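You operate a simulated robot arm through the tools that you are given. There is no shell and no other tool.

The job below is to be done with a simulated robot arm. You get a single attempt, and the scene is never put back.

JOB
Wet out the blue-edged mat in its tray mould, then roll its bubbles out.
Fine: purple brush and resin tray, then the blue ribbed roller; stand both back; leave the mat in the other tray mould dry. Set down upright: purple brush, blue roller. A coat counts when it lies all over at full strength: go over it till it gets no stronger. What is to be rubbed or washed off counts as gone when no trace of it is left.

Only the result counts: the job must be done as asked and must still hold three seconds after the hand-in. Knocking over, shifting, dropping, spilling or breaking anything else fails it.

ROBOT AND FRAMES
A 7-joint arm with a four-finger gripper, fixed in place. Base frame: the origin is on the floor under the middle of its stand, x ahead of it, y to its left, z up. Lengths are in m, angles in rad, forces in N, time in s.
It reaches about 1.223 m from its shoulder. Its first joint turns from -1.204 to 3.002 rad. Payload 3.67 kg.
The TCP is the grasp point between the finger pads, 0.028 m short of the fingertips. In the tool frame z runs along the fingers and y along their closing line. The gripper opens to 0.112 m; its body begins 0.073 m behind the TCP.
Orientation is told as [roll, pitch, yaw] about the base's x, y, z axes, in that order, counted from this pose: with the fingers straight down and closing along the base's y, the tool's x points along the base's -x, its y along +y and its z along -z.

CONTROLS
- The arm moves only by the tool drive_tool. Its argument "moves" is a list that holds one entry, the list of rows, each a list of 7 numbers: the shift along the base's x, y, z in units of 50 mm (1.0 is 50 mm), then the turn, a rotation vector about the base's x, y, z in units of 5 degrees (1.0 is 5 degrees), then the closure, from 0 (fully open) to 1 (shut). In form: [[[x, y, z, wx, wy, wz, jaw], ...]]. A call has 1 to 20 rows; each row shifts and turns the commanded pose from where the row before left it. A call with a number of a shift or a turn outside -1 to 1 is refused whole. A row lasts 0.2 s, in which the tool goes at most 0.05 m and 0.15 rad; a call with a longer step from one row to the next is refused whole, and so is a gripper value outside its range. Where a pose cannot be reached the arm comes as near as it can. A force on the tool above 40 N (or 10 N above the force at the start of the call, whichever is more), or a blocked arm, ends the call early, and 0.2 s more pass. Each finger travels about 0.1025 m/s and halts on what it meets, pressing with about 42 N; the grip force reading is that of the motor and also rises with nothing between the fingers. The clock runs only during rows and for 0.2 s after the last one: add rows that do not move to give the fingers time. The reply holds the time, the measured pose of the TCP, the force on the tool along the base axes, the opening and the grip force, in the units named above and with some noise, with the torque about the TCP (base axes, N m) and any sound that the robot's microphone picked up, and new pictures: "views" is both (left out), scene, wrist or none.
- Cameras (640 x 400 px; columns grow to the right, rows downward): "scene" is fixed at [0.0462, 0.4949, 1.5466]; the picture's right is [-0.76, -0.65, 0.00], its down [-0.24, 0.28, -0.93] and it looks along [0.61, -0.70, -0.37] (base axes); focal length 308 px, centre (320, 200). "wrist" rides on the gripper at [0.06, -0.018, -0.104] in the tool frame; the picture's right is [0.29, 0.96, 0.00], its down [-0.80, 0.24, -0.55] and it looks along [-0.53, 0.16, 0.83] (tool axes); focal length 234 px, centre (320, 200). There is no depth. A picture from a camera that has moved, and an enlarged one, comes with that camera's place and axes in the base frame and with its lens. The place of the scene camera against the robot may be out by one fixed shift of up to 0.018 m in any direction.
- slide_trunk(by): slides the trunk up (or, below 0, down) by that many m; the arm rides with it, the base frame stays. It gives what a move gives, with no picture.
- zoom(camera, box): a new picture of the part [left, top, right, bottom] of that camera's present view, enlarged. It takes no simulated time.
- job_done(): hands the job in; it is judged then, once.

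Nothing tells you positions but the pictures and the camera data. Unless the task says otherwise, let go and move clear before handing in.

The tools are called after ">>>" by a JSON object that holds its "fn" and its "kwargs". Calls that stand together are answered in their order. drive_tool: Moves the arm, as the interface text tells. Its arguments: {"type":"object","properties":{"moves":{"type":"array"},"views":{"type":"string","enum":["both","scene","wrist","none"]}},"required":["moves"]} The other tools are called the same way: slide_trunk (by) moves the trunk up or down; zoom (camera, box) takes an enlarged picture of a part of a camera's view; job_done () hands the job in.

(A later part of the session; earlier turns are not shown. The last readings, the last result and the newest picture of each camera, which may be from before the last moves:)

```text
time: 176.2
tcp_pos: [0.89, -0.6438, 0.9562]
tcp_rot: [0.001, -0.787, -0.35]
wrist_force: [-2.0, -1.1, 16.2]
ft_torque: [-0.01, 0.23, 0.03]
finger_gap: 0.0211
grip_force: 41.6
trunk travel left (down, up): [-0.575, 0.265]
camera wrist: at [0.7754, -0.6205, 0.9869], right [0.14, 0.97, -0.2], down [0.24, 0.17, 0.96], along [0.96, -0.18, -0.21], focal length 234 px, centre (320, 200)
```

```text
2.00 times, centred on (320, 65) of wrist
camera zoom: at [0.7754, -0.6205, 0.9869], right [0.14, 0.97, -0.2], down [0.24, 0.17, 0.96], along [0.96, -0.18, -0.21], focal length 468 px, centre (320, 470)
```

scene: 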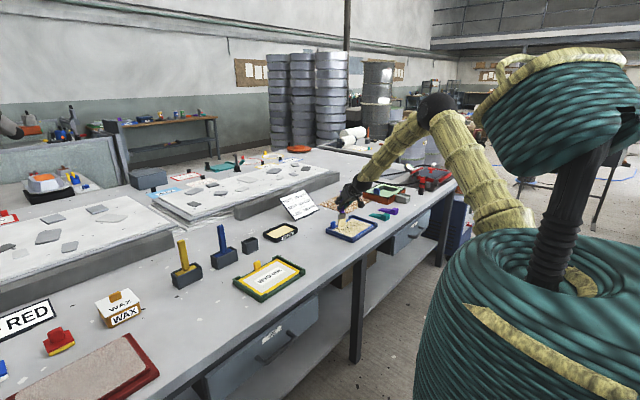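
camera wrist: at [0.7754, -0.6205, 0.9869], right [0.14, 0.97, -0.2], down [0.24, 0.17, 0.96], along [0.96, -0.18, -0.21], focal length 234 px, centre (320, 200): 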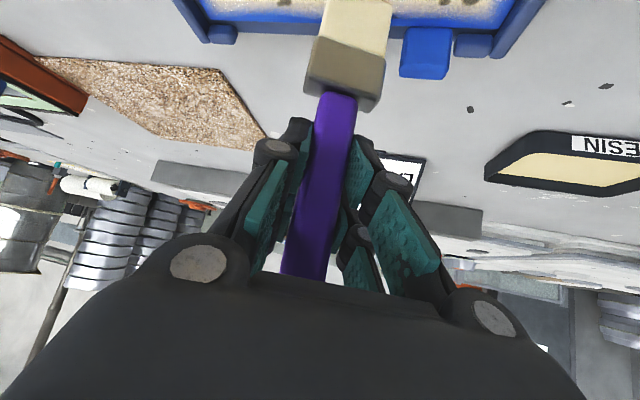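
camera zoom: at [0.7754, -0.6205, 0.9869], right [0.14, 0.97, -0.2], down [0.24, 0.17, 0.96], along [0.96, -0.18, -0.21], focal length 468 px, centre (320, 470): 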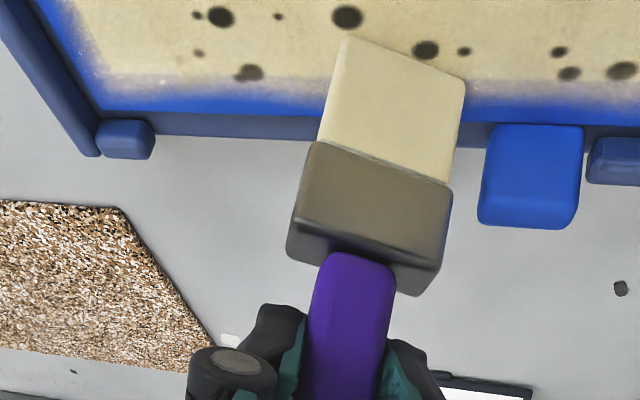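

Third pass is going well. Finishing with the two +y lanes, pulling back a little from the tab first.

>>> {"fn": "drive_tool", "kwargs": {"moves": [[[-0.15, 0, 0.01, 0, 0, 0, 1.0], [0, 0.32, 0, 0, 0, 0, 1.0], [0, 0.32, 0, 0, 0, 0, 1.0], [-0.3, 0, 0, 0, 0, 0, 1.0], [-0.3, 0, 0, 0, 0, 0, 1.0], [-0.3, 0, 0, 0, 0, 0, 1.0], [-0.3, 0, 0, 0, 0, 0, 1.0], [-0.3, 0, 0, 0, 0, 0, 1.0], [-0.3, 0, 0, 0, 0, 0, 1.0], [-0.2, 0, 0, 0, 0, 0, 1.0], [0, 0.3, 0, 0, 0, 0, 1.0], [0, 0.3, 0, 0, 0, 0, 1.0], [0.3, 0, 0, 0, 0, 0, 1.0], [0.3, 0, 0, 0, 0, 0, 1.0], [0.3, 0, 0, 0, 0, 0, 1.0], [0.3, 0, 0, 0, 0, 0, 1.0], [0.3, 0, 0, 0, 0, 0, 1.0], [0.3, 0, 0, 0, 0, 0, 1.0], [0.2, 0, 0, 0, 0, 0, 1.0]]], "views": "none"}}

>>> {"fn": "drive_tool", "kwargs": {"moves": [[[-0.3, 0, 0, 0, 0, 0, 1.0], [-0.3, 0, 0, 0, 0, 0, 1.0], [-0.3, 0, 0, 0, 0, 0, 1.0], [-0.3, 0, 0, 0, 0, 0, 1.0], [-0.3, 0, 0, 0, 0, 0, 1.0], [-0.3, 0, 0, 0, 0, 0, 1.0], [-0.2, 0, 0, 0, 0, 0, 1.0], [0, 0, 0.6, 0, 0, 0, 1.0], [0, 0, 0.8, 0, 0, 0, 1.0], [0, 0, 0.3, 0, 0, 1, 1.0], [0.6, 0.6, 0, 0, 0, 1, 1.0], [0.6, 0.6, 0, 0, 0, 1, 1.0], [0.6, 0.6, 0, 0, 0, 1, 1.0], [0.6, 0.6, 0, 0, 0, 0, 1.0], [0.6, 0.6, 0, 0, 0, 0, 1.0], [0, 0, 0, 0, 0, 0, 1.0]]]}}

>>> {"fn": "zoom", "kwargs": {"camera": "scene", "box": [330, 212, 358, 240]}}

>>> {"fn": "zoom", "kwargs": {"camera": "scene", "box": [350, 212, 378, 240]}}

```text
time: 180.2
tcp_pos: [0.8848, -0.5811, 0.9576]
tcp_rot: [0.001, -0.786, -0.35]
wrist_force: [-0.7, -0.4, 2.1]
ft_torque: [0.04, 0.07, 0.0]
finger_gap: 0.0208
grip_force: 42.5
trunk travel left (down, up): [-0.575, 0.265]
```

```text
time: 183.6
tcp_pos: [0.9357, -0.4352, 1.0376]
tcp_rot: [0.002, -0.785, -0.001]
wrist_force: [-0.3, -0.3, -0.2]
ft_torque: [-0.04, 0.02, 0.02]
finger_gap: 0.0212
grip_force: 41.6
trunk travel left (down, up): [-0.575, 0.265]
camera wrist: at [0.8196, -0.4525, 1.0685], right [-0.2, 0.96, -0.2], down [0.17, 0.24, 0.96], along [0.96, 0.16, -0.21], focal length 234 px, centre (320, 200)
```

scene: 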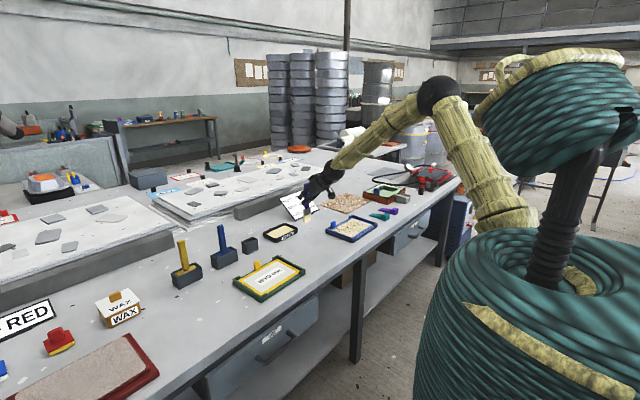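
wrist: 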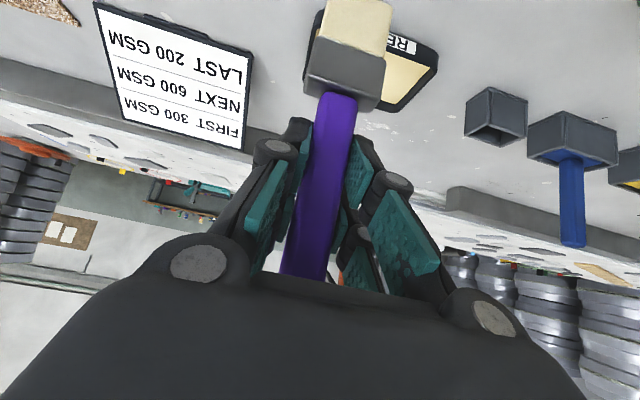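

```text
14.29 times, centred on (344, 226) of scene
camera zoom: at [0.0462, 0.4949, 1.5466], right [-0.76, -0.65, 0.0], down [-0.24, 0.28, -0.93], along [0.61, -0.7, -0.37], focal length 4402 px, centre (-23, -171)
```

zoom: 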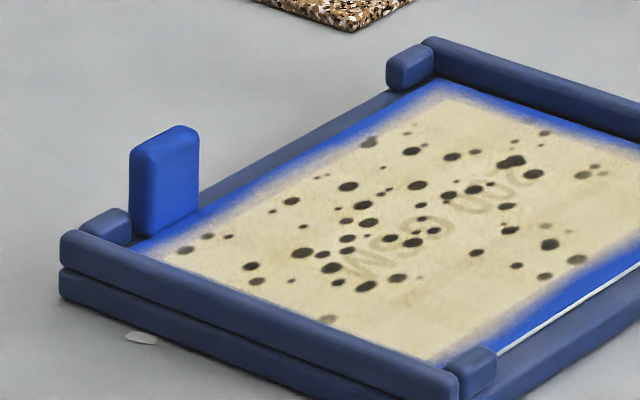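

```text
14.29 times, centred on (364, 226) of scene
camera zoom: at [0.0462, 0.4949, 1.5466], right [-0.76, -0.65, 0.0], down [-0.24, 0.28, -0.93], along [0.61, -0.7, -0.37], focal length 4402 px, centre (-309, -171)
```

zoom: 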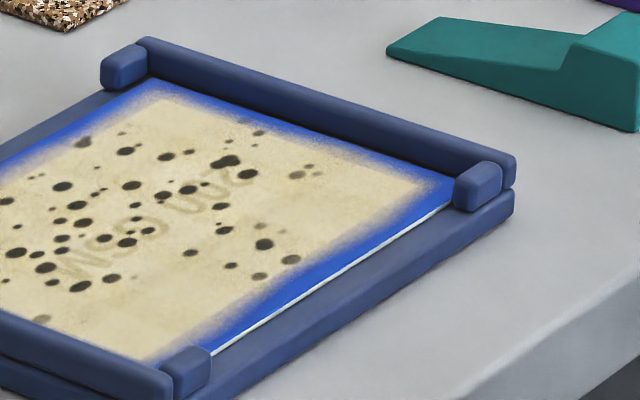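

The third pass changed nothing visible, so the coat is at full strength. Now I'll take the brush back above its holder.

>>> {"fn": "drive_tool", "kwargs": {"moves": [[[0.425, 0.783, 0.058, 0, 0, 0, 1.0], [0.425, 0.783, 0.058, 0, 0, 0, 1.0], [0.425, 0.783, 0.058, 0, 0, 0, 1.0], [0.425, 0.783, 0.058, 0, 0, 0, 1.0], [0.425, 0.783, 0.058, 0, 0, 0, 1.0], [0.425, 0.783, 0.058, 0, 0, 0, 1.0], [0, 0, 0, 0, 0, 0, 1.0], [0, 0, 0, 0, 0, 0, 1.0]]]}}

>>> {"fn": "drive_tool", "kwargs": {"moves": [[[0, 0, 0, 0, 0, 0, 1.0]]], "views": "none"}}

>>> {"fn": "drive_tool", "kwargs": {"moves": [[[0, 0, 0, 0, 0, 0, 1.0]]], "views": "none"}}

>>> {"fn": "zoom", "kwargs": {"camera": "scene", "box": [210, 180, 310, 270]}}

>>> {"fn": "zoom", "kwargs": {"camera": "wrist", "box": [220, 0, 420, 150]}}

```text
time: 185.3
tcp_pos: [1.0625, -0.193, 1.0579]
tcp_rot: [-0.001, -0.787, 0.003]
wrist_force: [-0.2, -0.4, -0.4]
ft_torque: [0.0, -0.04, 0.01]
finger_gap: 0.021
grip_force: 41.9
trunk travel left (down, up): [-0.575, 0.265]
camera wrist: at [0.9467, -0.2113, 1.0877], right [-0.2, 0.96, -0.2], down [0.17, 0.24, 0.96], along [0.96, 0.16, -0.21], focal length 234 px, centre (320, 200)
```

scene: 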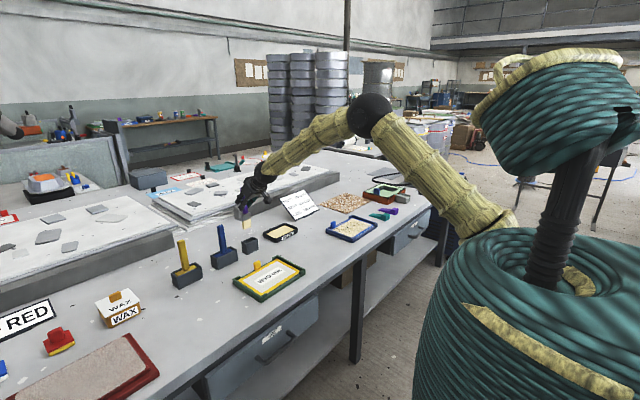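
wrist: 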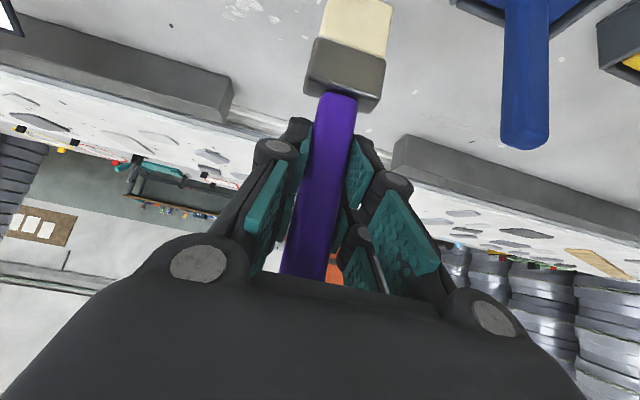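

```text
time: 185.8
tcp_pos: [1.0636, -0.1958, 1.0569]
tcp_rot: [-0.001, -0.786, 0.002]
wrist_force: [0.1, 0.0, -1.0]
ft_torque: [0.02, 0.01, 0.01]
finger_gap: 0.0207
grip_force: 42.4
trunk travel left (down, up): [-0.575, 0.265]
```

```text
time: 186.2
tcp_pos: [1.0614, -0.1958, 1.0569]
tcp_rot: [0.0, -0.785, 0.001]
wrist_force: [0.2, 0.3, -0.3]
ft_torque: [0.02, -0.01, 0.02]
finger_gap: 0.0211
grip_force: 41.7
trunk travel left (down, up): [-0.575, 0.265]
```

```text
4.44 times, centred on (260, 225) of scene
camera zoom: at [0.0462, 0.4949, 1.5466], right [-0.76, -0.65, 0.0], down [-0.24, 0.28, -0.93], along [0.61, -0.7, -0.37], focal length 1370 px, centre (587, 89)
```

zoom: 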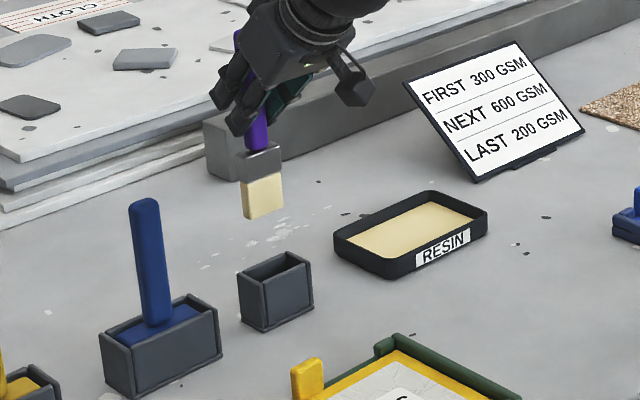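

```text
2.67 times, centred on (320, 75) of wrist
camera zoom: at [0.9462, -0.2127, 1.0879], right [-0.2, 0.96, -0.2], down [0.17, 0.24, 0.96], along [0.96, 0.16, -0.21], focal length 624 px, centre (320, 533)
```

zoom: 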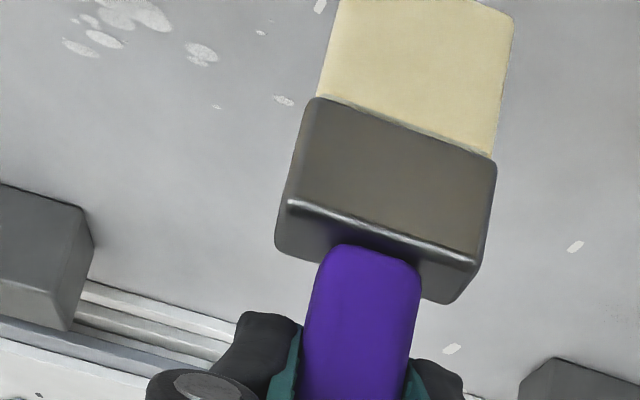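

The brush seems to have rotated slightly in the grip (tip a bit forward). I'll zoom in to measure its tilt before inserting it.

>>> {"fn": "zoom", "kwargs": {"camera": "scene", "box": [235, 195, 285, 260]}}

>>> {"fn": "zoom", "kwargs": {"camera": "scene", "box": [250, 190, 280, 240]}}

```text
6.15 times, centred on (260, 228) of scene
camera zoom: at [0.0462, 0.4949, 1.5466], right [-0.76, -0.65, 0.0], down [-0.24, 0.28, -0.93], along [0.61, -0.7, -0.37], focal length 1896 px, centre (689, 31)
```

zoom: 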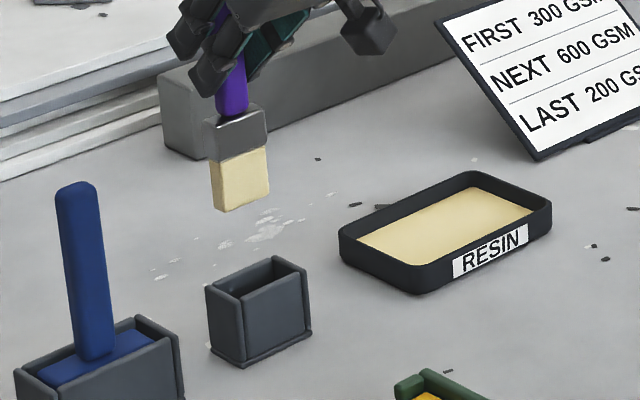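

```text
8.00 times, centred on (265, 215) of scene
camera zoom: at [0.0462, 0.4949, 1.5466], right [-0.76, -0.65, 0.0], down [-0.24, 0.28, -0.93], along [0.61, -0.7, -0.37], focal length 2465 px, centre (760, 80)
```

zoom: 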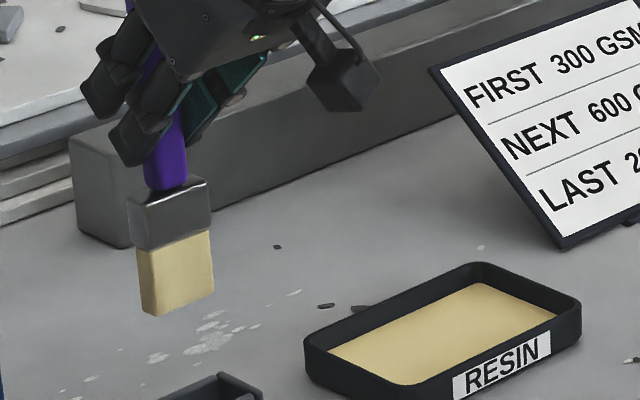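

The tip leans forward by roughly 4–5°. I'll counter-rotate the hand about y by 4.5° to set the brush vertical again and re-check.

>>> {"fn": "drive_tool", "kwargs": {"moves": [[[0.02, -0.1, 0, 0, 0.9, 0, 1.0], [0, 0, 0, 0, 0, 0, 1.0], [0, 0, 0, 0, 0, 0, 1.0]]]}}

>>> {"fn": "zoom", "kwargs": {"camera": "scene", "box": [250, 190, 280, 240]}}

>>> {"fn": "zoom", "kwargs": {"camera": "wrist", "box": [220, 0, 420, 150]}}

>>> {"fn": "zoom", "kwargs": {"camera": "scene", "box": [205, 195, 285, 260]}}

```text
time: 186.9
tcp_pos: [1.0622, -0.2011, 1.0579]
tcp_rot: [-0.002, -0.707, 0.0]
wrist_force: [0.4, -0.7, -0.4]
ft_torque: [0.0, 0.03, 0.02]
finger_gap: 0.021
grip_force: 42.2
trunk travel left (down, up): [-0.575, 0.265]
camera wrist: at [0.9492, -0.2187, 1.0969], right [-0.22, 0.96, -0.19], down [0.25, 0.24, 0.94], along [0.94, 0.16, -0.29], focal length 234 px, centre (320, 200)
```

scene: 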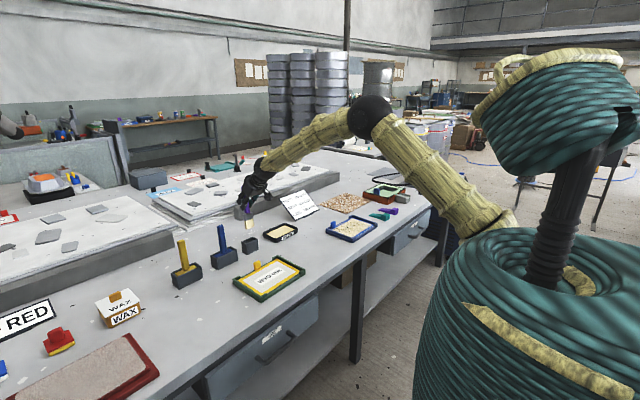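
wrist: 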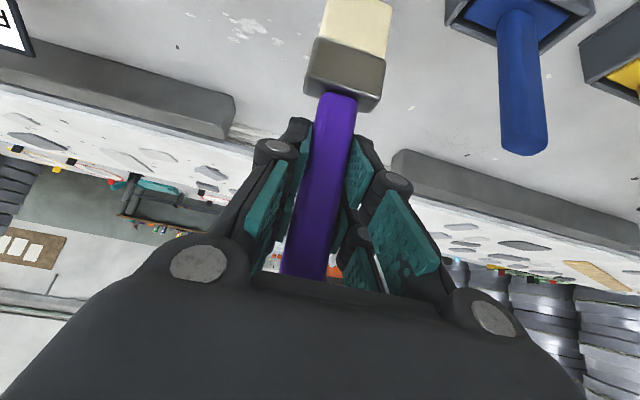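

```text
8.00 times, centred on (265, 215) of scene
camera zoom: at [0.0462, 0.4949, 1.5466], right [-0.76, -0.65, 0.0], down [-0.24, 0.28, -0.93], along [0.61, -0.7, -0.37], focal length 2465 px, centre (760, 80)
```

zoom: 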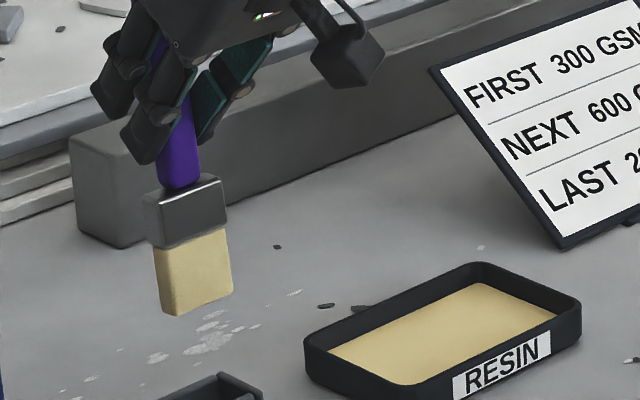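

```text
2.67 times, centred on (320, 75) of wrist
camera zoom: at [0.9492, -0.2187, 1.0969], right [-0.22, 0.96, -0.19], down [0.25, 0.24, 0.94], along [0.94, 0.16, -0.29], focal length 624 px, centre (320, 533)
```

zoom: 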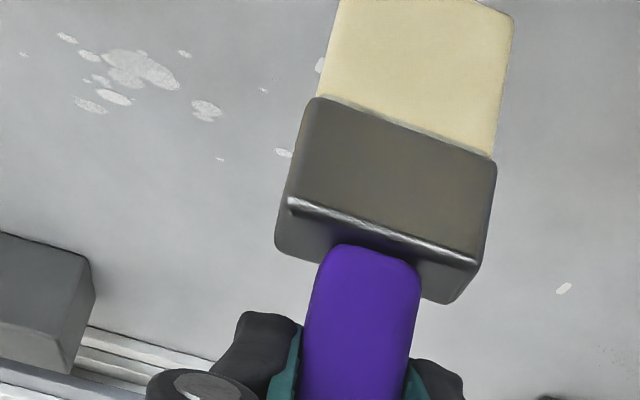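

```text
6.15 times, centred on (245, 228) of scene
camera zoom: at [0.0462, 0.4949, 1.5466], right [-0.76, -0.65, 0.0], down [-0.24, 0.28, -0.93], along [0.61, -0.7, -0.37], focal length 1896 px, centre (782, 31)
```

zoom: 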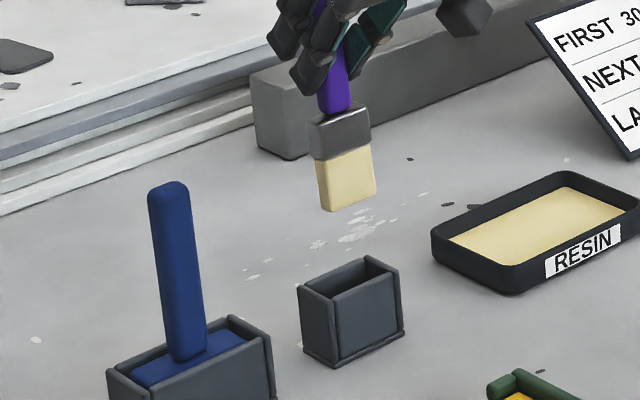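

The landing projection falls within 2 mm of the holder's centre, with perhaps 1° of over-correction. I'll trim that and begin lowering toward the holder.

>>> {"fn": "drive_tool", "kwargs": {"moves": [[[-0.04, 0, 0, 0, -0.2, 0, 1.0], [0, 0, -0.4, 0, 0, 0, 1.0], [0, 0, -0.3, 0, 0, 0, 1.0], [0, 0, -0.2, 0, 0, 0, 1.0], [0, 0, 0, 0, 0, 0, 1.0], [0, 0, 0, 0, 0, 0, 1.0]]]}}

>>> {"fn": "drive_tool", "kwargs": {"moves": [[[0, 0, 0, 0, 0, 0, 1.0]]], "views": "none"}}

>>> {"fn": "zoom", "kwargs": {"camera": "scene", "box": [225, 200, 285, 260]}}

>>> {"fn": "zoom", "kwargs": {"camera": "wrist", "box": [220, 0, 420, 150]}}

```text
time: 188.3
tcp_pos: [1.0599, -0.2031, 1.0145]
tcp_rot: [-0.001, -0.725, 0.001]
wrist_force: [0.2, 0.2, -0.7]
ft_torque: [0.04, 0.0, 0.01]
finger_gap: 0.0209
grip_force: 41.6
trunk travel left (down, up): [-0.575, 0.265]
camera wrist: at [0.9461, -0.2207, 1.0518], right [-0.22, 0.96, -0.19], down [0.23, 0.24, 0.94], along [0.95, 0.16, -0.27], focal length 234 px, centre (320, 200)
```

scene: 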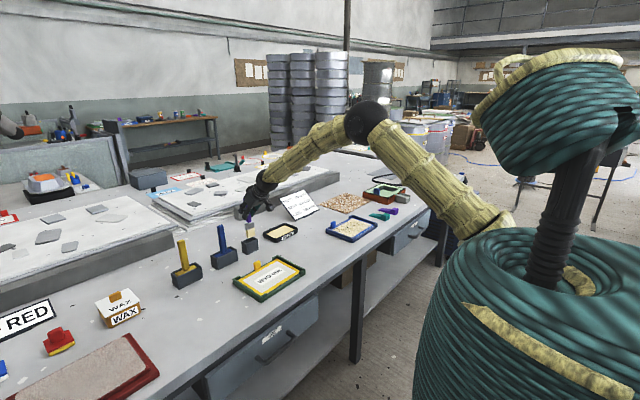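
wrist: 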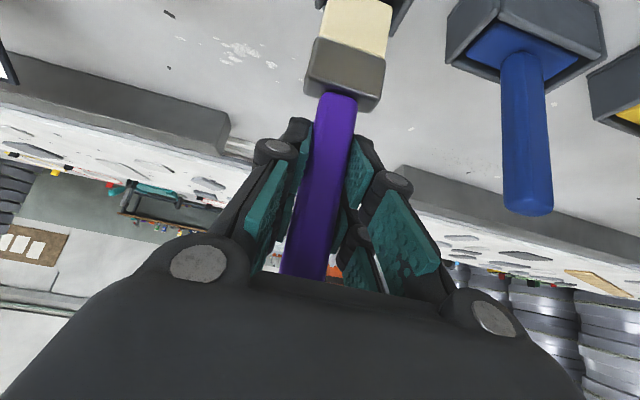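

```text
time: 188.8
tcp_pos: [1.0589, -0.2035, 1.0151]
tcp_rot: [0.001, -0.723, 0.0]
wrist_force: [0.3, -0.6, -0.3]
ft_torque: [0.04, 0.01, 0.0]
finger_gap: 0.0209
grip_force: 41.4
trunk travel left (down, up): [-0.575, 0.265]
```

```text
6.67 times, centred on (255, 230) of scene
camera zoom: at [0.0462, 0.4949, 1.5466], right [-0.76, -0.65, 0.0], down [-0.24, 0.28, -0.93], along [0.61, -0.7, -0.37], focal length 2054 px, centre (753, 0)
```

zoom: 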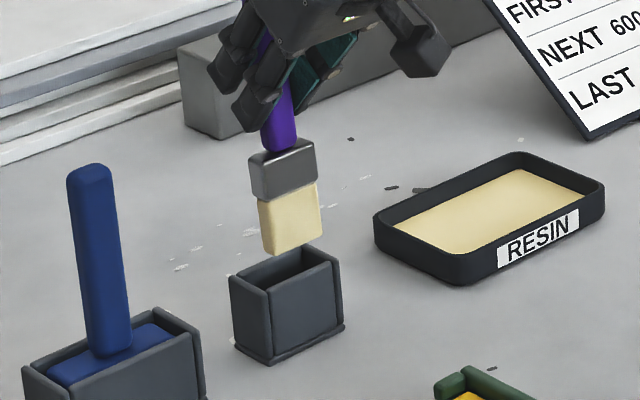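

```text
2.67 times, centred on (320, 75) of wrist
camera zoom: at [0.946, -0.2206, 1.052], right [-0.22, 0.96, -0.19], down [0.23, 0.24, 0.94], along [0.95, 0.16, -0.27], focal length 624 px, centre (320, 533)
```

zoom: 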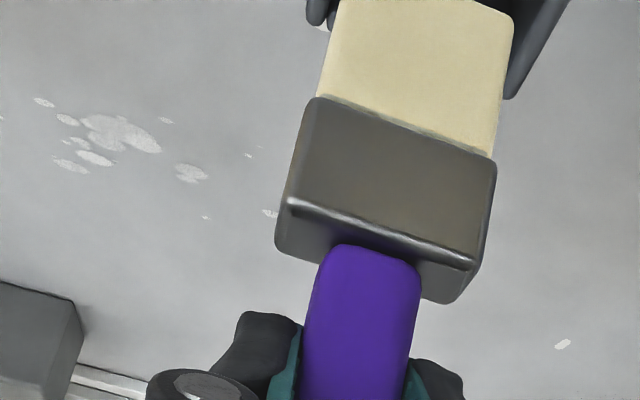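

Before going lower I want a closer look at the bristle tip relative to the holder opening.

>>> {"fn": "zoom", "kwargs": {"camera": "scene", "box": [240, 218, 266, 256]}}

>>> {"fn": "zoom", "kwargs": {"camera": "wrist", "box": [280, 0, 430, 60]}}

```text
10.53 times, centred on (253, 237) of scene
camera zoom: at [0.0462, 0.4949, 1.5466], right [-0.76, -0.65, 0.0], down [-0.24, 0.28, -0.93], along [0.61, -0.7, -0.37], focal length 3244 px, centre (1025, -190)
```

zoom: 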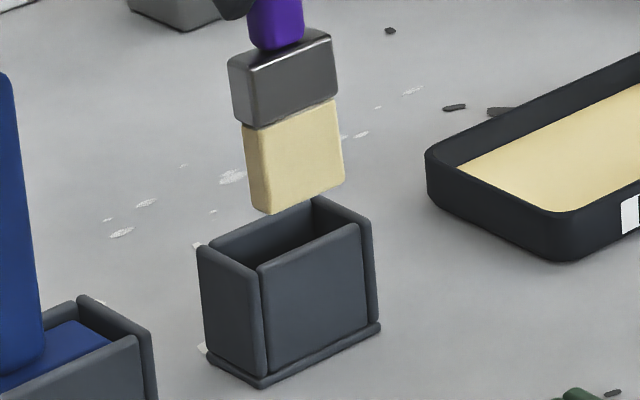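

```text
4.27 times, centred on (355, 30) of wrist
camera zoom: at [0.946, -0.2206, 1.052], right [-0.22, 0.96, -0.19], down [0.23, 0.24, 0.94], along [0.95, 0.16, -0.27], focal length 999 px, centre (171, 925)
```

zoom: 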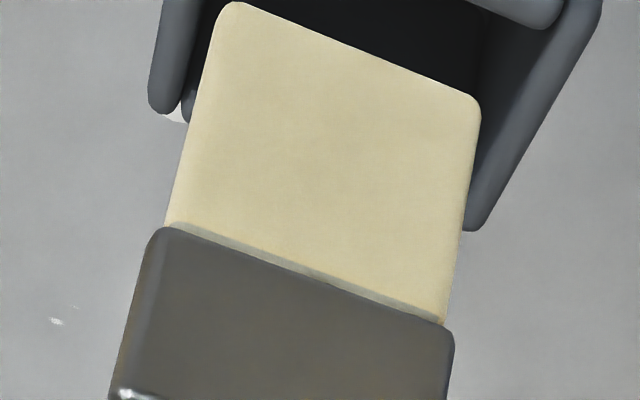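

By the wrist view the bristle tip is about 3 mm too far in -y and 2–3 mm short in x relative to the holder's centre. I'll correct that and lower in small steps, watching force.

>>> {"fn": "drive_tool", "kwargs": {"moves": [[[0.05, 0.07, 0, 0, -0.2, 0, 1.0], [0, 0, 0, 0, 0, 0, 1.0], [0, 0, -0.2, 0, 0, 0, 1.0], [0, 0, -0.2, 0, 0, 0, 1.0], [0, 0, 0, 0, 0, 0, 1.0]]]}}

>>> {"fn": "zoom", "kwargs": {"camera": "scene", "box": [240, 218, 266, 256]}}

>>> {"fn": "zoom", "kwargs": {"camera": "wrist", "box": [280, 0, 430, 60]}}

```text
time: 189.9
tcp_pos: [1.0632, -0.1977, 0.9955]
tcp_rot: [0.0, -0.743, 0.001]
wrist_force: [-0.4, -0.5, -0.2]
ft_torque: [0.0, 0.03, 0.0]
finger_gap: 0.0206
grip_force: 41.8
trunk travel left (down, up): [-0.575, 0.265]
camera wrist: at [0.9482, -0.216, 1.0302], right [-0.21, 0.96, -0.19], down [0.21, 0.24, 0.95], along [0.95, 0.16, -0.26], focal length 234 px, centre (320, 200)
```

scene: 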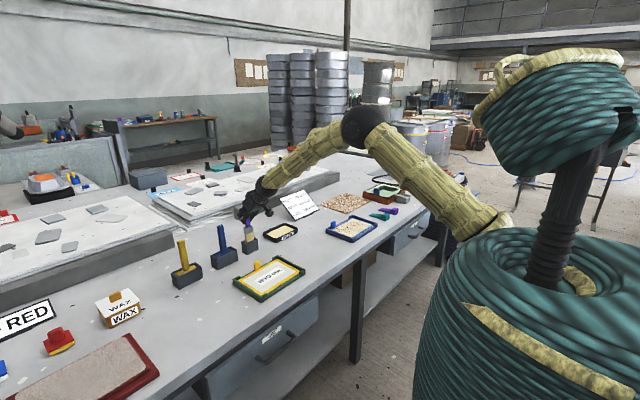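
wrist: 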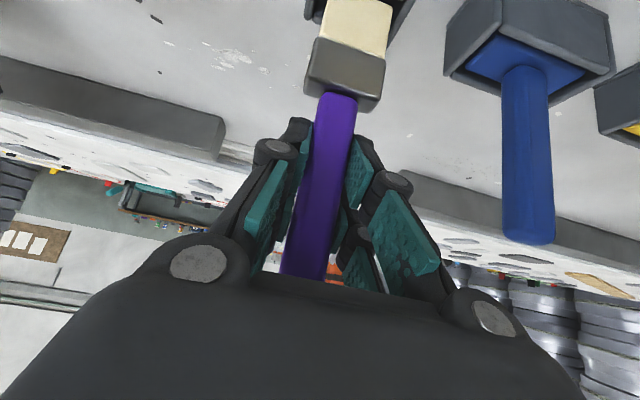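

```text
10.53 times, centred on (253, 237) of scene
camera zoom: at [0.0462, 0.4949, 1.5466], right [-0.76, -0.65, 0.0], down [-0.24, 0.28, -0.93], along [0.61, -0.7, -0.37], focal length 3244 px, centre (1025, -190)
```

zoom: 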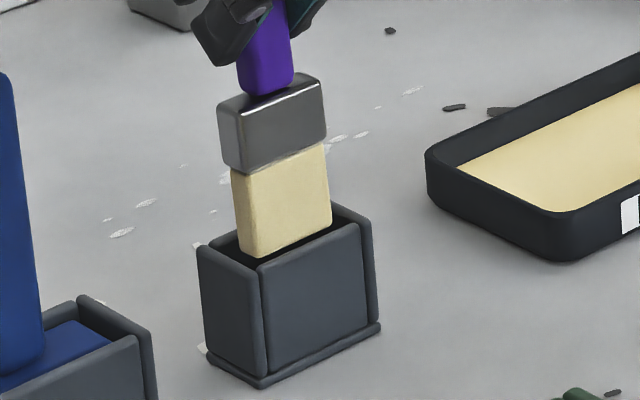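

```text
4.27 times, centred on (355, 30) of wrist
camera zoom: at [0.9482, -0.216, 1.0302], right [-0.21, 0.96, -0.19], down [0.21, 0.24, 0.95], along [0.95, 0.16, -0.26], focal length 999 px, centre (171, 925)
```

zoom: 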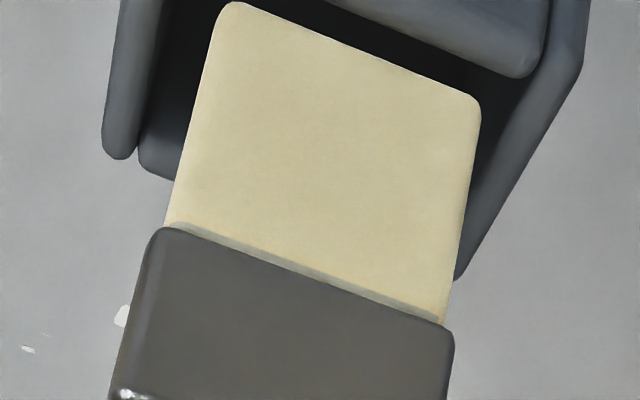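

The bristles are entering the opening with clearance on all sides. I'll continue lowering slowly.

>>> {"fn": "drive_tool", "kwargs": {"moves": [[[0, 0, -0.15, 0, 0, 0, 1.0], [0, 0, -0.15, 0, 0, 0, 1.0], [0, 0, -0.15, 0, 0, 0, 1.0], [0, 0, 0, 0, 0, 0, 1.0]]], "views": "none"}}

>>> {"fn": "zoom", "kwargs": {"camera": "scene", "box": [240, 218, 266, 256]}}

>>> {"fn": "zoom", "kwargs": {"camera": "wrist", "box": [280, 0, 430, 60]}}

```text
time: 190.9
tcp_pos: [1.0632, -0.1998, 0.9714]
tcp_rot: [-0.001, -0.743, 0.0]
wrist_force: [0.4, -0.2, -0.4]
ft_torque: [-0.01, -0.01, 0.0]
finger_gap: 0.021
grip_force: 42.0
trunk travel left (down, up): [-0.575, 0.265]
```

```text
10.53 times, centred on (253, 237) of scene
camera zoom: at [0.0462, 0.4949, 1.5466], right [-0.76, -0.65, 0.0], down [-0.24, 0.28, -0.93], along [0.61, -0.7, -0.37], focal length 3244 px, centre (1025, -190)
```

zoom: 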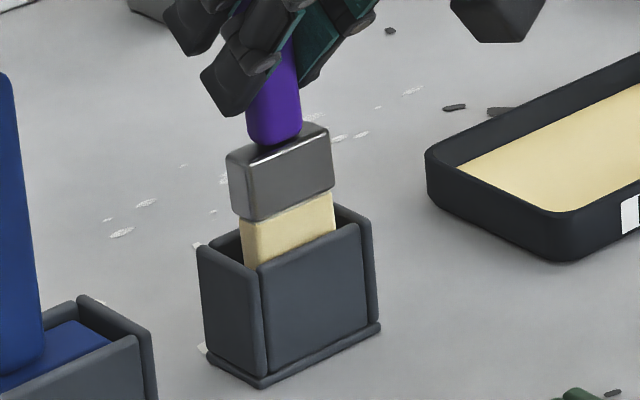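

```text
4.27 times, centred on (355, 30) of wrist
camera zoom: at [0.9478, -0.2177, 1.0069], right [-0.21, 0.96, -0.19], down [0.21, 0.24, 0.95], along [0.95, 0.16, -0.26], focal length 999 px, centre (171, 925)
```

zoom: 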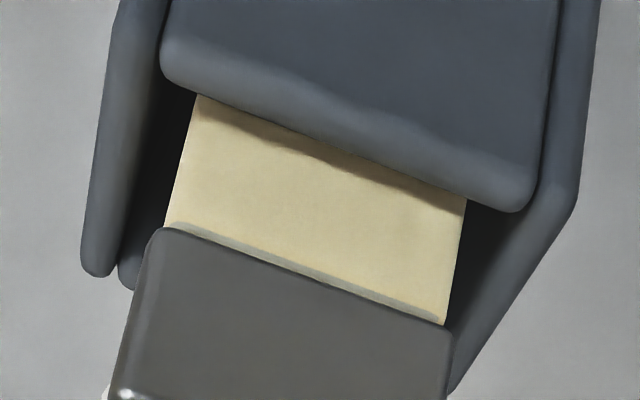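

>>> {"fn": "drive_tool", "kwargs": {"moves": [[[0, 0, -0.15, 0, 0, 0, 1.0], [0, 0, -0.15, 0, 0, 0, 1.0], [0, 0, -0.05, 0, 0, 0, 1.0], [0, 0, 0, 0, 0, 0, 1.0]]], "views": "none"}}

>>> {"fn": "zoom", "kwargs": {"camera": "scene", "box": [240, 218, 266, 256]}}

>>> {"fn": "zoom", "kwargs": {"camera": "wrist", "box": [280, 0, 430, 90]}}

```text
time: 191.9
tcp_pos: [1.0629, -0.1994, 0.9541]
tcp_rot: [0.0, -0.743, 0.001]
wrist_force: [-0.4, -0.7, -0.7]
ft_torque: [0.0, 0.0, -0.03]
finger_gap: 0.0208
grip_force: 41.5
trunk travel left (down, up): [-0.575, 0.265]
```

```text
10.53 times, centred on (253, 237) of scene
camera zoom: at [0.0462, 0.4949, 1.5466], right [-0.76, -0.65, 0.0], down [-0.24, 0.28, -0.93], along [0.61, -0.7, -0.37], focal length 3244 px, centre (1025, -190)
```

zoom: 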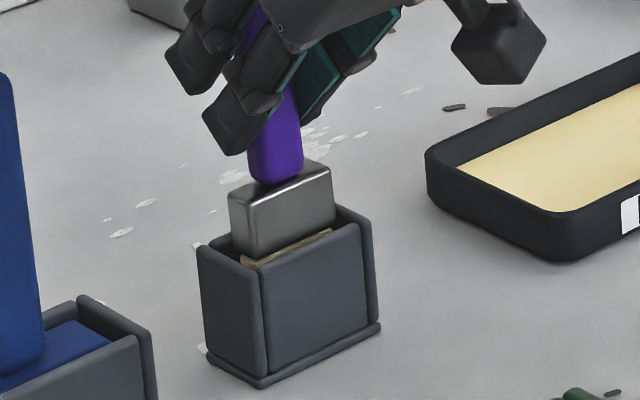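

```text
4.27 times, centred on (355, 45) of wrist
camera zoom: at [0.9481, -0.2168, 0.9894], right [-0.21, 0.96, -0.19], down [0.21, 0.24, 0.95], along [0.95, 0.16, -0.26], focal length 999 px, centre (171, 861)
```

zoom: 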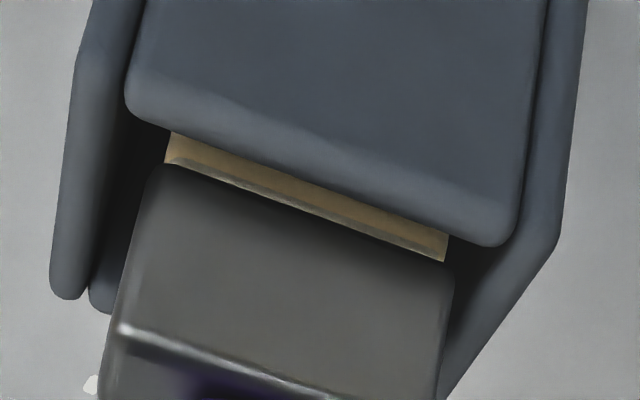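

>>> {"fn": "drive_tool", "kwargs": {"moves": [[[0, 0, -0.06, 0, 0, 0, 1.0], [0, 0, -0.03, 0, 0, 0, 1.0], [0, 0, 0, 0, 0, 0, 1.0]]], "views": "none"}}

>>> {"fn": "drive_tool", "kwargs": {"moves": [[[0, 0, -0.03, 0, 0, 0, 1.0], [0, 0, 0, 0, 0, 0, 1.0]]], "views": "none"}}

>>> {"fn": "drive_tool", "kwargs": {"moves": [[[0, 0, -0.03, 0, 0, 0, 1.0], [0, 0, 0, 0, 0, 0, 1.0]]], "views": "none"}}

```text
time: 192.8
tcp_pos: [1.0647, -0.1996, 0.9505]
tcp_rot: [0.0, -0.743, -0.001]
wrist_force: [0.3, -0.3, 0.1]
ft_torque: [-0.01, -0.02, -0.01]
finger_gap: 0.0211
grip_force: 42.2
trunk travel left (down, up): [-0.575, 0.265]
```

```text
time: 193.3
tcp_pos: [1.0626, -0.1984, 0.9484]
tcp_rot: [0.0, -0.742, 0.0]
wrist_force: [-0.4, 0.4, -0.9]
ft_torque: [-0.01, 0.02, -0.01]
finger_gap: 0.0209
grip_force: 42.0
trunk travel left (down, up): [-0.575, 0.265]
```

```text
time: 193.9
tcp_pos: [1.0617, -0.2002, 0.9481]
tcp_rot: [0.001, -0.741, 0.002]
wrist_force: [0.3, -0.2, -1.1]
ft_torque: [0.03, 0.02, 0.01]
finger_gap: 0.0209
grip_force: 41.5
trunk travel left (down, up): [-0.575, 0.265]
```

>>> {"fn": "drive_tool", "kwargs": {"moves": [[[0, 0, -0.03, 0, 0, 0, 1.0], [0, 0, 0, 0, 0, 0, 1.0]]], "views": "none"}}

>>> {"fn": "drive_tool", "kwargs": {"moves": [[[0, 0, -0.03, 0, 0, 0, 1.0], [0, 0, 0, 0, 0, 0, 1.0]]], "views": "none"}}

>>> {"fn": "zoom", "kwargs": {"camera": "scene", "box": [240, 218, 266, 256]}}

```text
time: 194.6
tcp_pos: [1.0628, -0.1998, 0.9464]
tcp_rot: [0.0, -0.743, 0.001]
wrist_force: [0.8, 0.5, 6.0]
ft_torque: [-0.02, 0.04, 0.03]
finger_gap: 0.0209
grip_force: 42.2
trunk travel left (down, up): [-0.575, 0.265]
```

```text
time: 195.2
tcp_pos: [1.0633, -0.1987, 0.9468]
tcp_rot: [-0.001, -0.745, -0.001]
wrist_force: [0.2, 1.1, 13.0]
ft_torque: [0.04, -0.05, -0.05]
finger_gap: 0.0211
grip_force: 41.9
trunk travel left (down, up): [-0.575, 0.265]
```

```text
10.53 times, centred on (253, 237) of scene
camera zoom: at [0.0462, 0.4949, 1.5466], right [-0.76, -0.65, 0.0], down [-0.24, 0.28, -0.93], along [0.61, -0.7, -0.37], focal length 3244 px, centre (1025, -190)
```

zoom: 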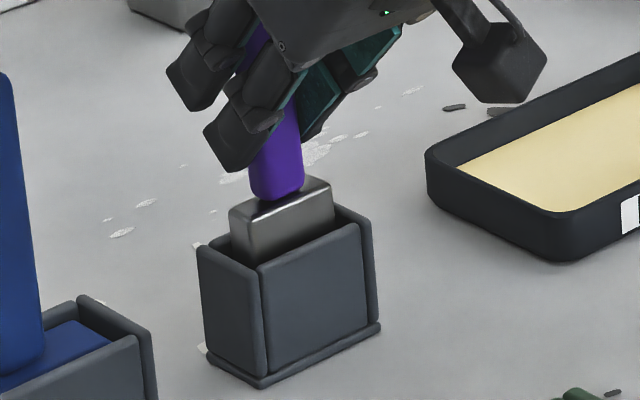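

Seated in the holder. I'll ease off, open the jaws and back away along the finger line.

>>> {"fn": "drive_tool", "kwargs": {"moves": [[[0, 0, 0.03, 0, 0, 0, 1.0], [0, 0, 0, 0, 0, 0, 0.78], [0, 0, 0, 0, 0, 0, 0.7], [0, 0, 0, 0, 0, 0, 0.6], [0, 0, 0, 0, 0, 0, 0.5], [0, 0, 0, 0, 0, 0, 0.4], [0, 0, 0, 0, 0, 0, 0.4]]]}}

>>> {"fn": "zoom", "kwargs": {"camera": "wrist", "box": [220, 0, 420, 200]}}

>>> {"fn": "zoom", "kwargs": {"camera": "scene", "box": [230, 195, 280, 260]}}

```text
time: 196.8
tcp_pos: [1.0634, -0.1994, 0.9444]
tcp_rot: [0.0, -0.743, -0.001]
wrist_force: [0.0, 0.3, -0.4]
ft_torque: [0.01, 0.0, -0.01]
finger_gap: 0.0672
grip_force: 0.1
trunk travel left (down, up): [-0.575, 0.265]
camera wrist: at [0.9486, -0.2172, 0.9804], right [-0.21, 0.96, -0.19], down [0.21, 0.24, 0.95], along [0.95, 0.16, -0.26], focal length 234 px, centre (320, 200)
```

scene: 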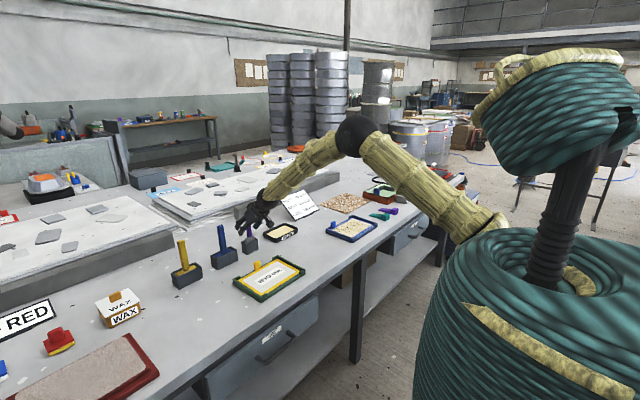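
wrist: 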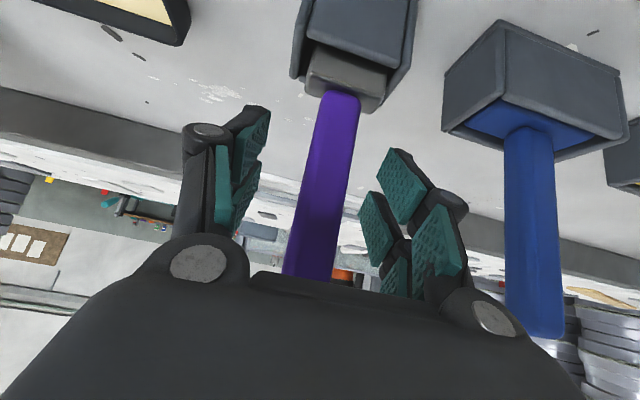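

```text
2.00 times, centred on (320, 100) of wrist
camera zoom: at [0.9486, -0.2172, 0.9804], right [-0.21, 0.96, -0.19], down [0.21, 0.24, 0.95], along [0.95, 0.16, -0.26], focal length 468 px, centre (320, 400)
```

zoom: 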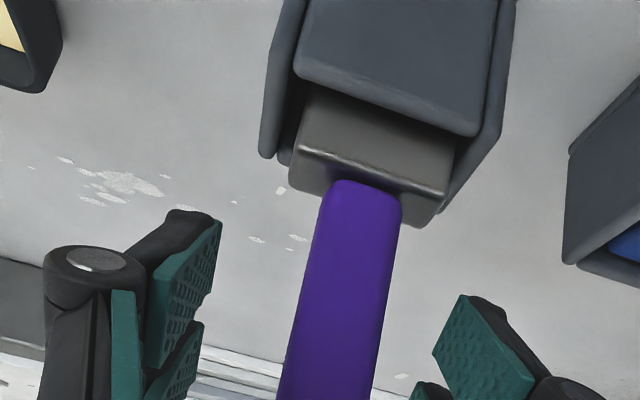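

```text
6.15 times, centred on (255, 228) of scene
camera zoom: at [0.0462, 0.4949, 1.5466], right [-0.76, -0.65, 0.0], down [-0.24, 0.28, -0.93], along [0.61, -0.7, -0.37], focal length 1896 px, centre (720, 31)
```

zoom: 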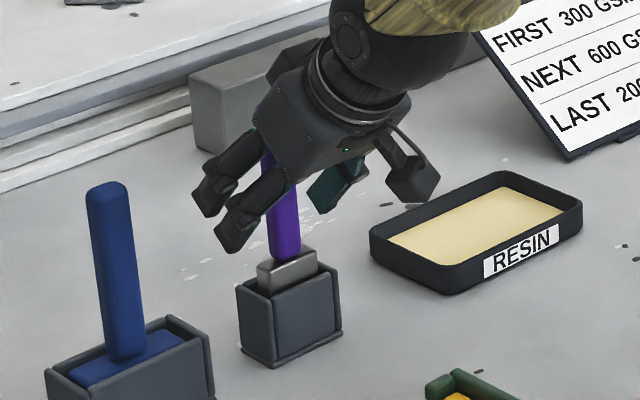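

The brush stands in its holder. I'll retreat along the finger line, reset the tilt to 45°, and line up with the blue roller's handle.

>>> {"fn": "drive_tool", "kwargs": {"moves": [[[-0.55, 0, 0.6, 0, 0, 0, 0.4], [-0.55, 0, 0.6, 0, 0, 0, 0.4], [-0.6, 0, 0.65, 0, 0, 0, 0.4], [0, 0.6, 0.2, 0, -0.48, 0, 0.3], [0, 0.65, 0, 0, 0, 0, 0.3], [0, 0.65, 0, 0, 0, 0, 0.3], [0, 0.65, 0, 0, 0, 0, 0.3], [0, 0, 0, 0, 0, 0, 0.3], [0, 0, 0, 0, 0, 0, 0.3]]]}}

>>> {"fn": "drive_tool", "kwargs": {"moves": [[[0, 0, 0, 0, 0, 0, 0.3]]], "views": "none"}}

>>> {"fn": "zoom", "kwargs": {"camera": "wrist", "box": [200, 0, 440, 200]}}

>>> {"fn": "zoom", "kwargs": {"camera": "scene", "box": [160, 180, 290, 290]}}

```text
time: 198.8
tcp_pos: [0.9795, -0.0743, 1.0472]
tcp_rot: [0.002, -0.783, 0.0]
wrist_force: [0.4, -0.5, -0.6]
ft_torque: [0.02, -0.02, -0.02]
finger_gap: 0.0785
grip_force: 0.0
trunk travel left (down, up): [-0.575, 0.265]
camera wrist: at [0.8625, -0.09, 1.0787], right [-0.2, 0.96, -0.2], down [0.17, 0.24, 0.96], along [0.96, 0.16, -0.22], focal length 234 px, centre (320, 200)
```

scene: 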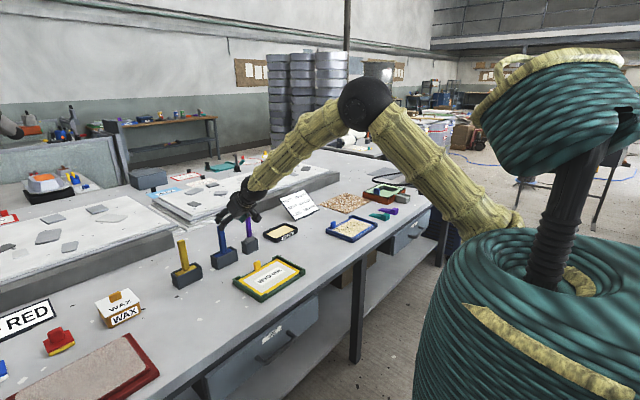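
wrist: 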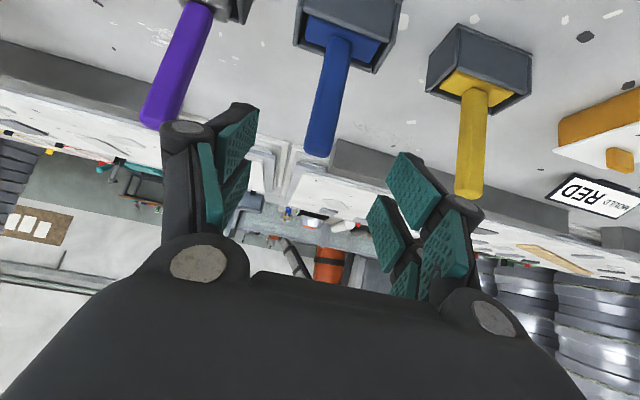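

```text
time: 199.2
tcp_pos: [0.978, -0.0722, 1.0474]
tcp_rot: [-0.001, -0.784, 0.001]
wrist_force: [-0.4, 0.3, -0.2]
ft_torque: [-0.02, -0.03, 0.02]
finger_gap: 0.0783
grip_force: 0.1
trunk travel left (down, up): [-0.575, 0.265]
```

```text
2.00 times, centred on (320, 100) of wrist
camera zoom: at [0.8626, -0.0906, 1.0786], right [-0.2, 0.96, -0.2], down [0.17, 0.24, 0.96], along [0.96, 0.16, -0.22], focal length 468 px, centre (320, 400)
```

zoom: 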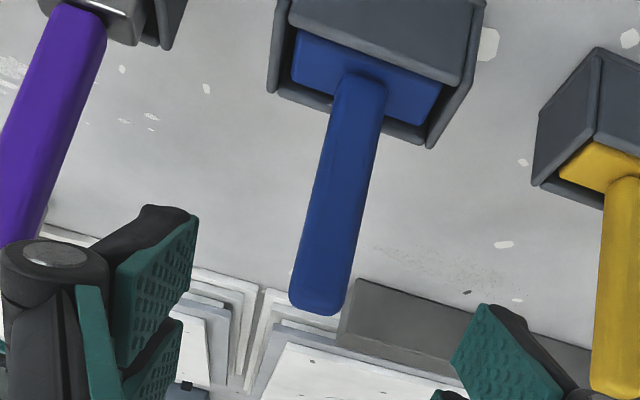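

```text
3.64 times, centred on (225, 235) of scene
camera zoom: at [0.0462, 0.4949, 1.5466], right [-0.76, -0.65, 0.0], down [-0.24, 0.28, -0.93], along [0.61, -0.7, -0.37], focal length 1121 px, centre (666, 73)
```

zoom: 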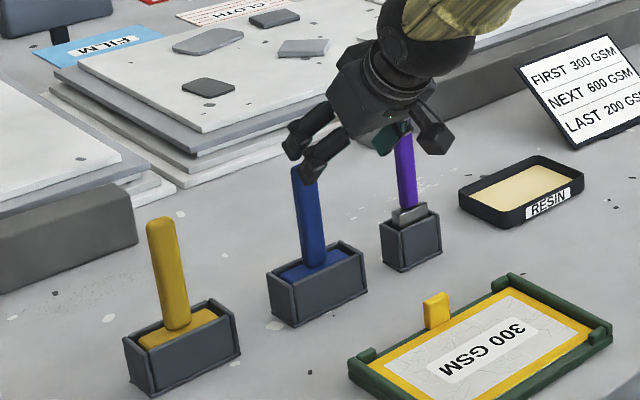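

The blue handle is about 24 mm thick at (1.06, -0.072), spanning z 0.88–1.00. I'll approach along the 45° line and straddle it slightly lower than I did the brush.

>>> {"fn": "drive_tool", "kwargs": {"moves": [[[0, 0, -0.64, 0, 0, 0, 0.3], [0.4, 0, -0.4, 0, 0, 0, 0.3], [0.4, 0, -0.4, 0, 0, 0, 0.3], [0.4, 0, -0.4, 0, 0, 0, 0.3], [0.3, 0, -0.3, 0, 0, 0, 0.3], [0, 0, 0, 0, 0, 0, 0.3], [0, 0, 0, 0, 0, 0, 0.55], [0, 0, 0, 0, 0, 0, 0.55]]]}}

>>> {"fn": "drive_tool", "kwargs": {"moves": [[[0, 0, 0, 0, 0, 0, 0.55]]], "views": "none"}}

>>> {"fn": "zoom", "kwargs": {"camera": "wrist", "box": [220, 0, 420, 250]}}

>>> {"fn": "zoom", "kwargs": {"camera": "scene", "box": [190, 190, 280, 280]}}

```text
time: 200.9
tcp_pos: [1.0522, -0.074, 0.9388]
tcp_rot: [0.0, -0.784, 0.0]
wrist_force: [-0.6, -0.6, 0.3]
ft_torque: [0.01, -0.01, 0.0]
finger_gap: 0.0504
grip_force: 0.1
trunk travel left (down, up): [-0.575, 0.265]
camera wrist: at [0.9358, -0.0921, 0.9688], right [-0.2, 0.96, -0.2], down [0.17, 0.24, 0.96], along [0.96, 0.16, -0.22], focal length 234 px, centre (320, 200)
```

scene: 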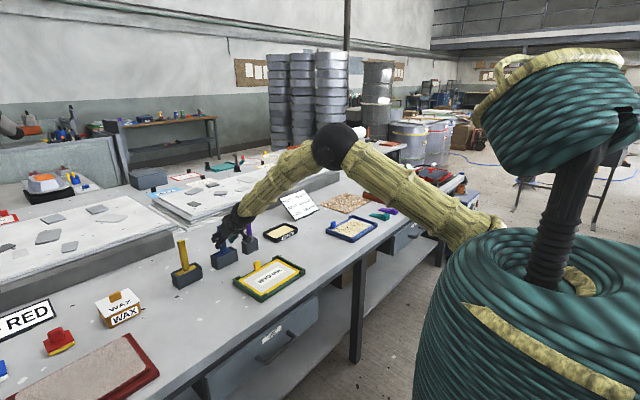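
wrist: 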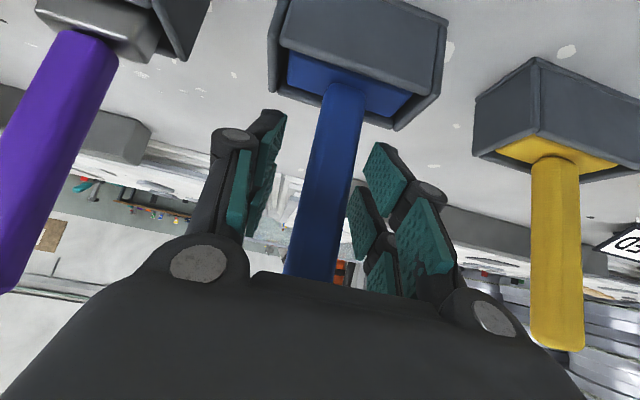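

```text
time: 201.3
tcp_pos: [1.0508, -0.0746, 0.9378]
tcp_rot: [0.001, -0.784, 0.001]
wrist_force: [-0.9, 0.5, -0.8]
ft_torque: [0.01, -0.01, -0.02]
finger_gap: 0.0502
grip_force: 0.1
trunk travel left (down, up): [-0.575, 0.265]
```

```text
1.60 times, centred on (320, 125) of wrist
camera zoom: at [0.9358, -0.0921, 0.9687], right [-0.2, 0.96, -0.2], down [0.17, 0.24, 0.96], along [0.96, 0.16, -0.22], focal length 375 px, centre (320, 320)
```

zoom: 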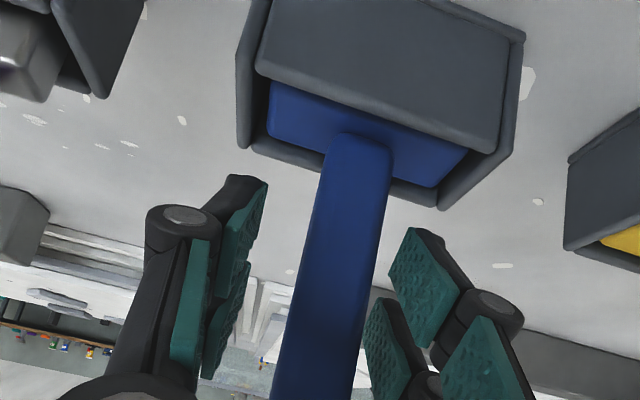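

```text
4.44 times, centred on (235, 235) of scene
camera zoom: at [0.0462, 0.4949, 1.5466], right [-0.76, -0.65, 0.0], down [-0.24, 0.28, -0.93], along [0.61, -0.7, -0.37], focal length 1370 px, centre (698, 44)
```

zoom: 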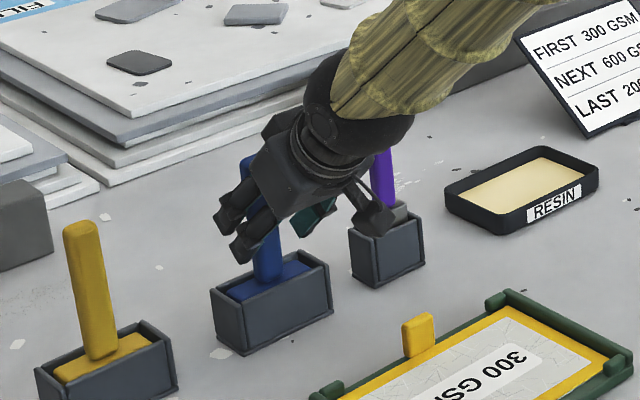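

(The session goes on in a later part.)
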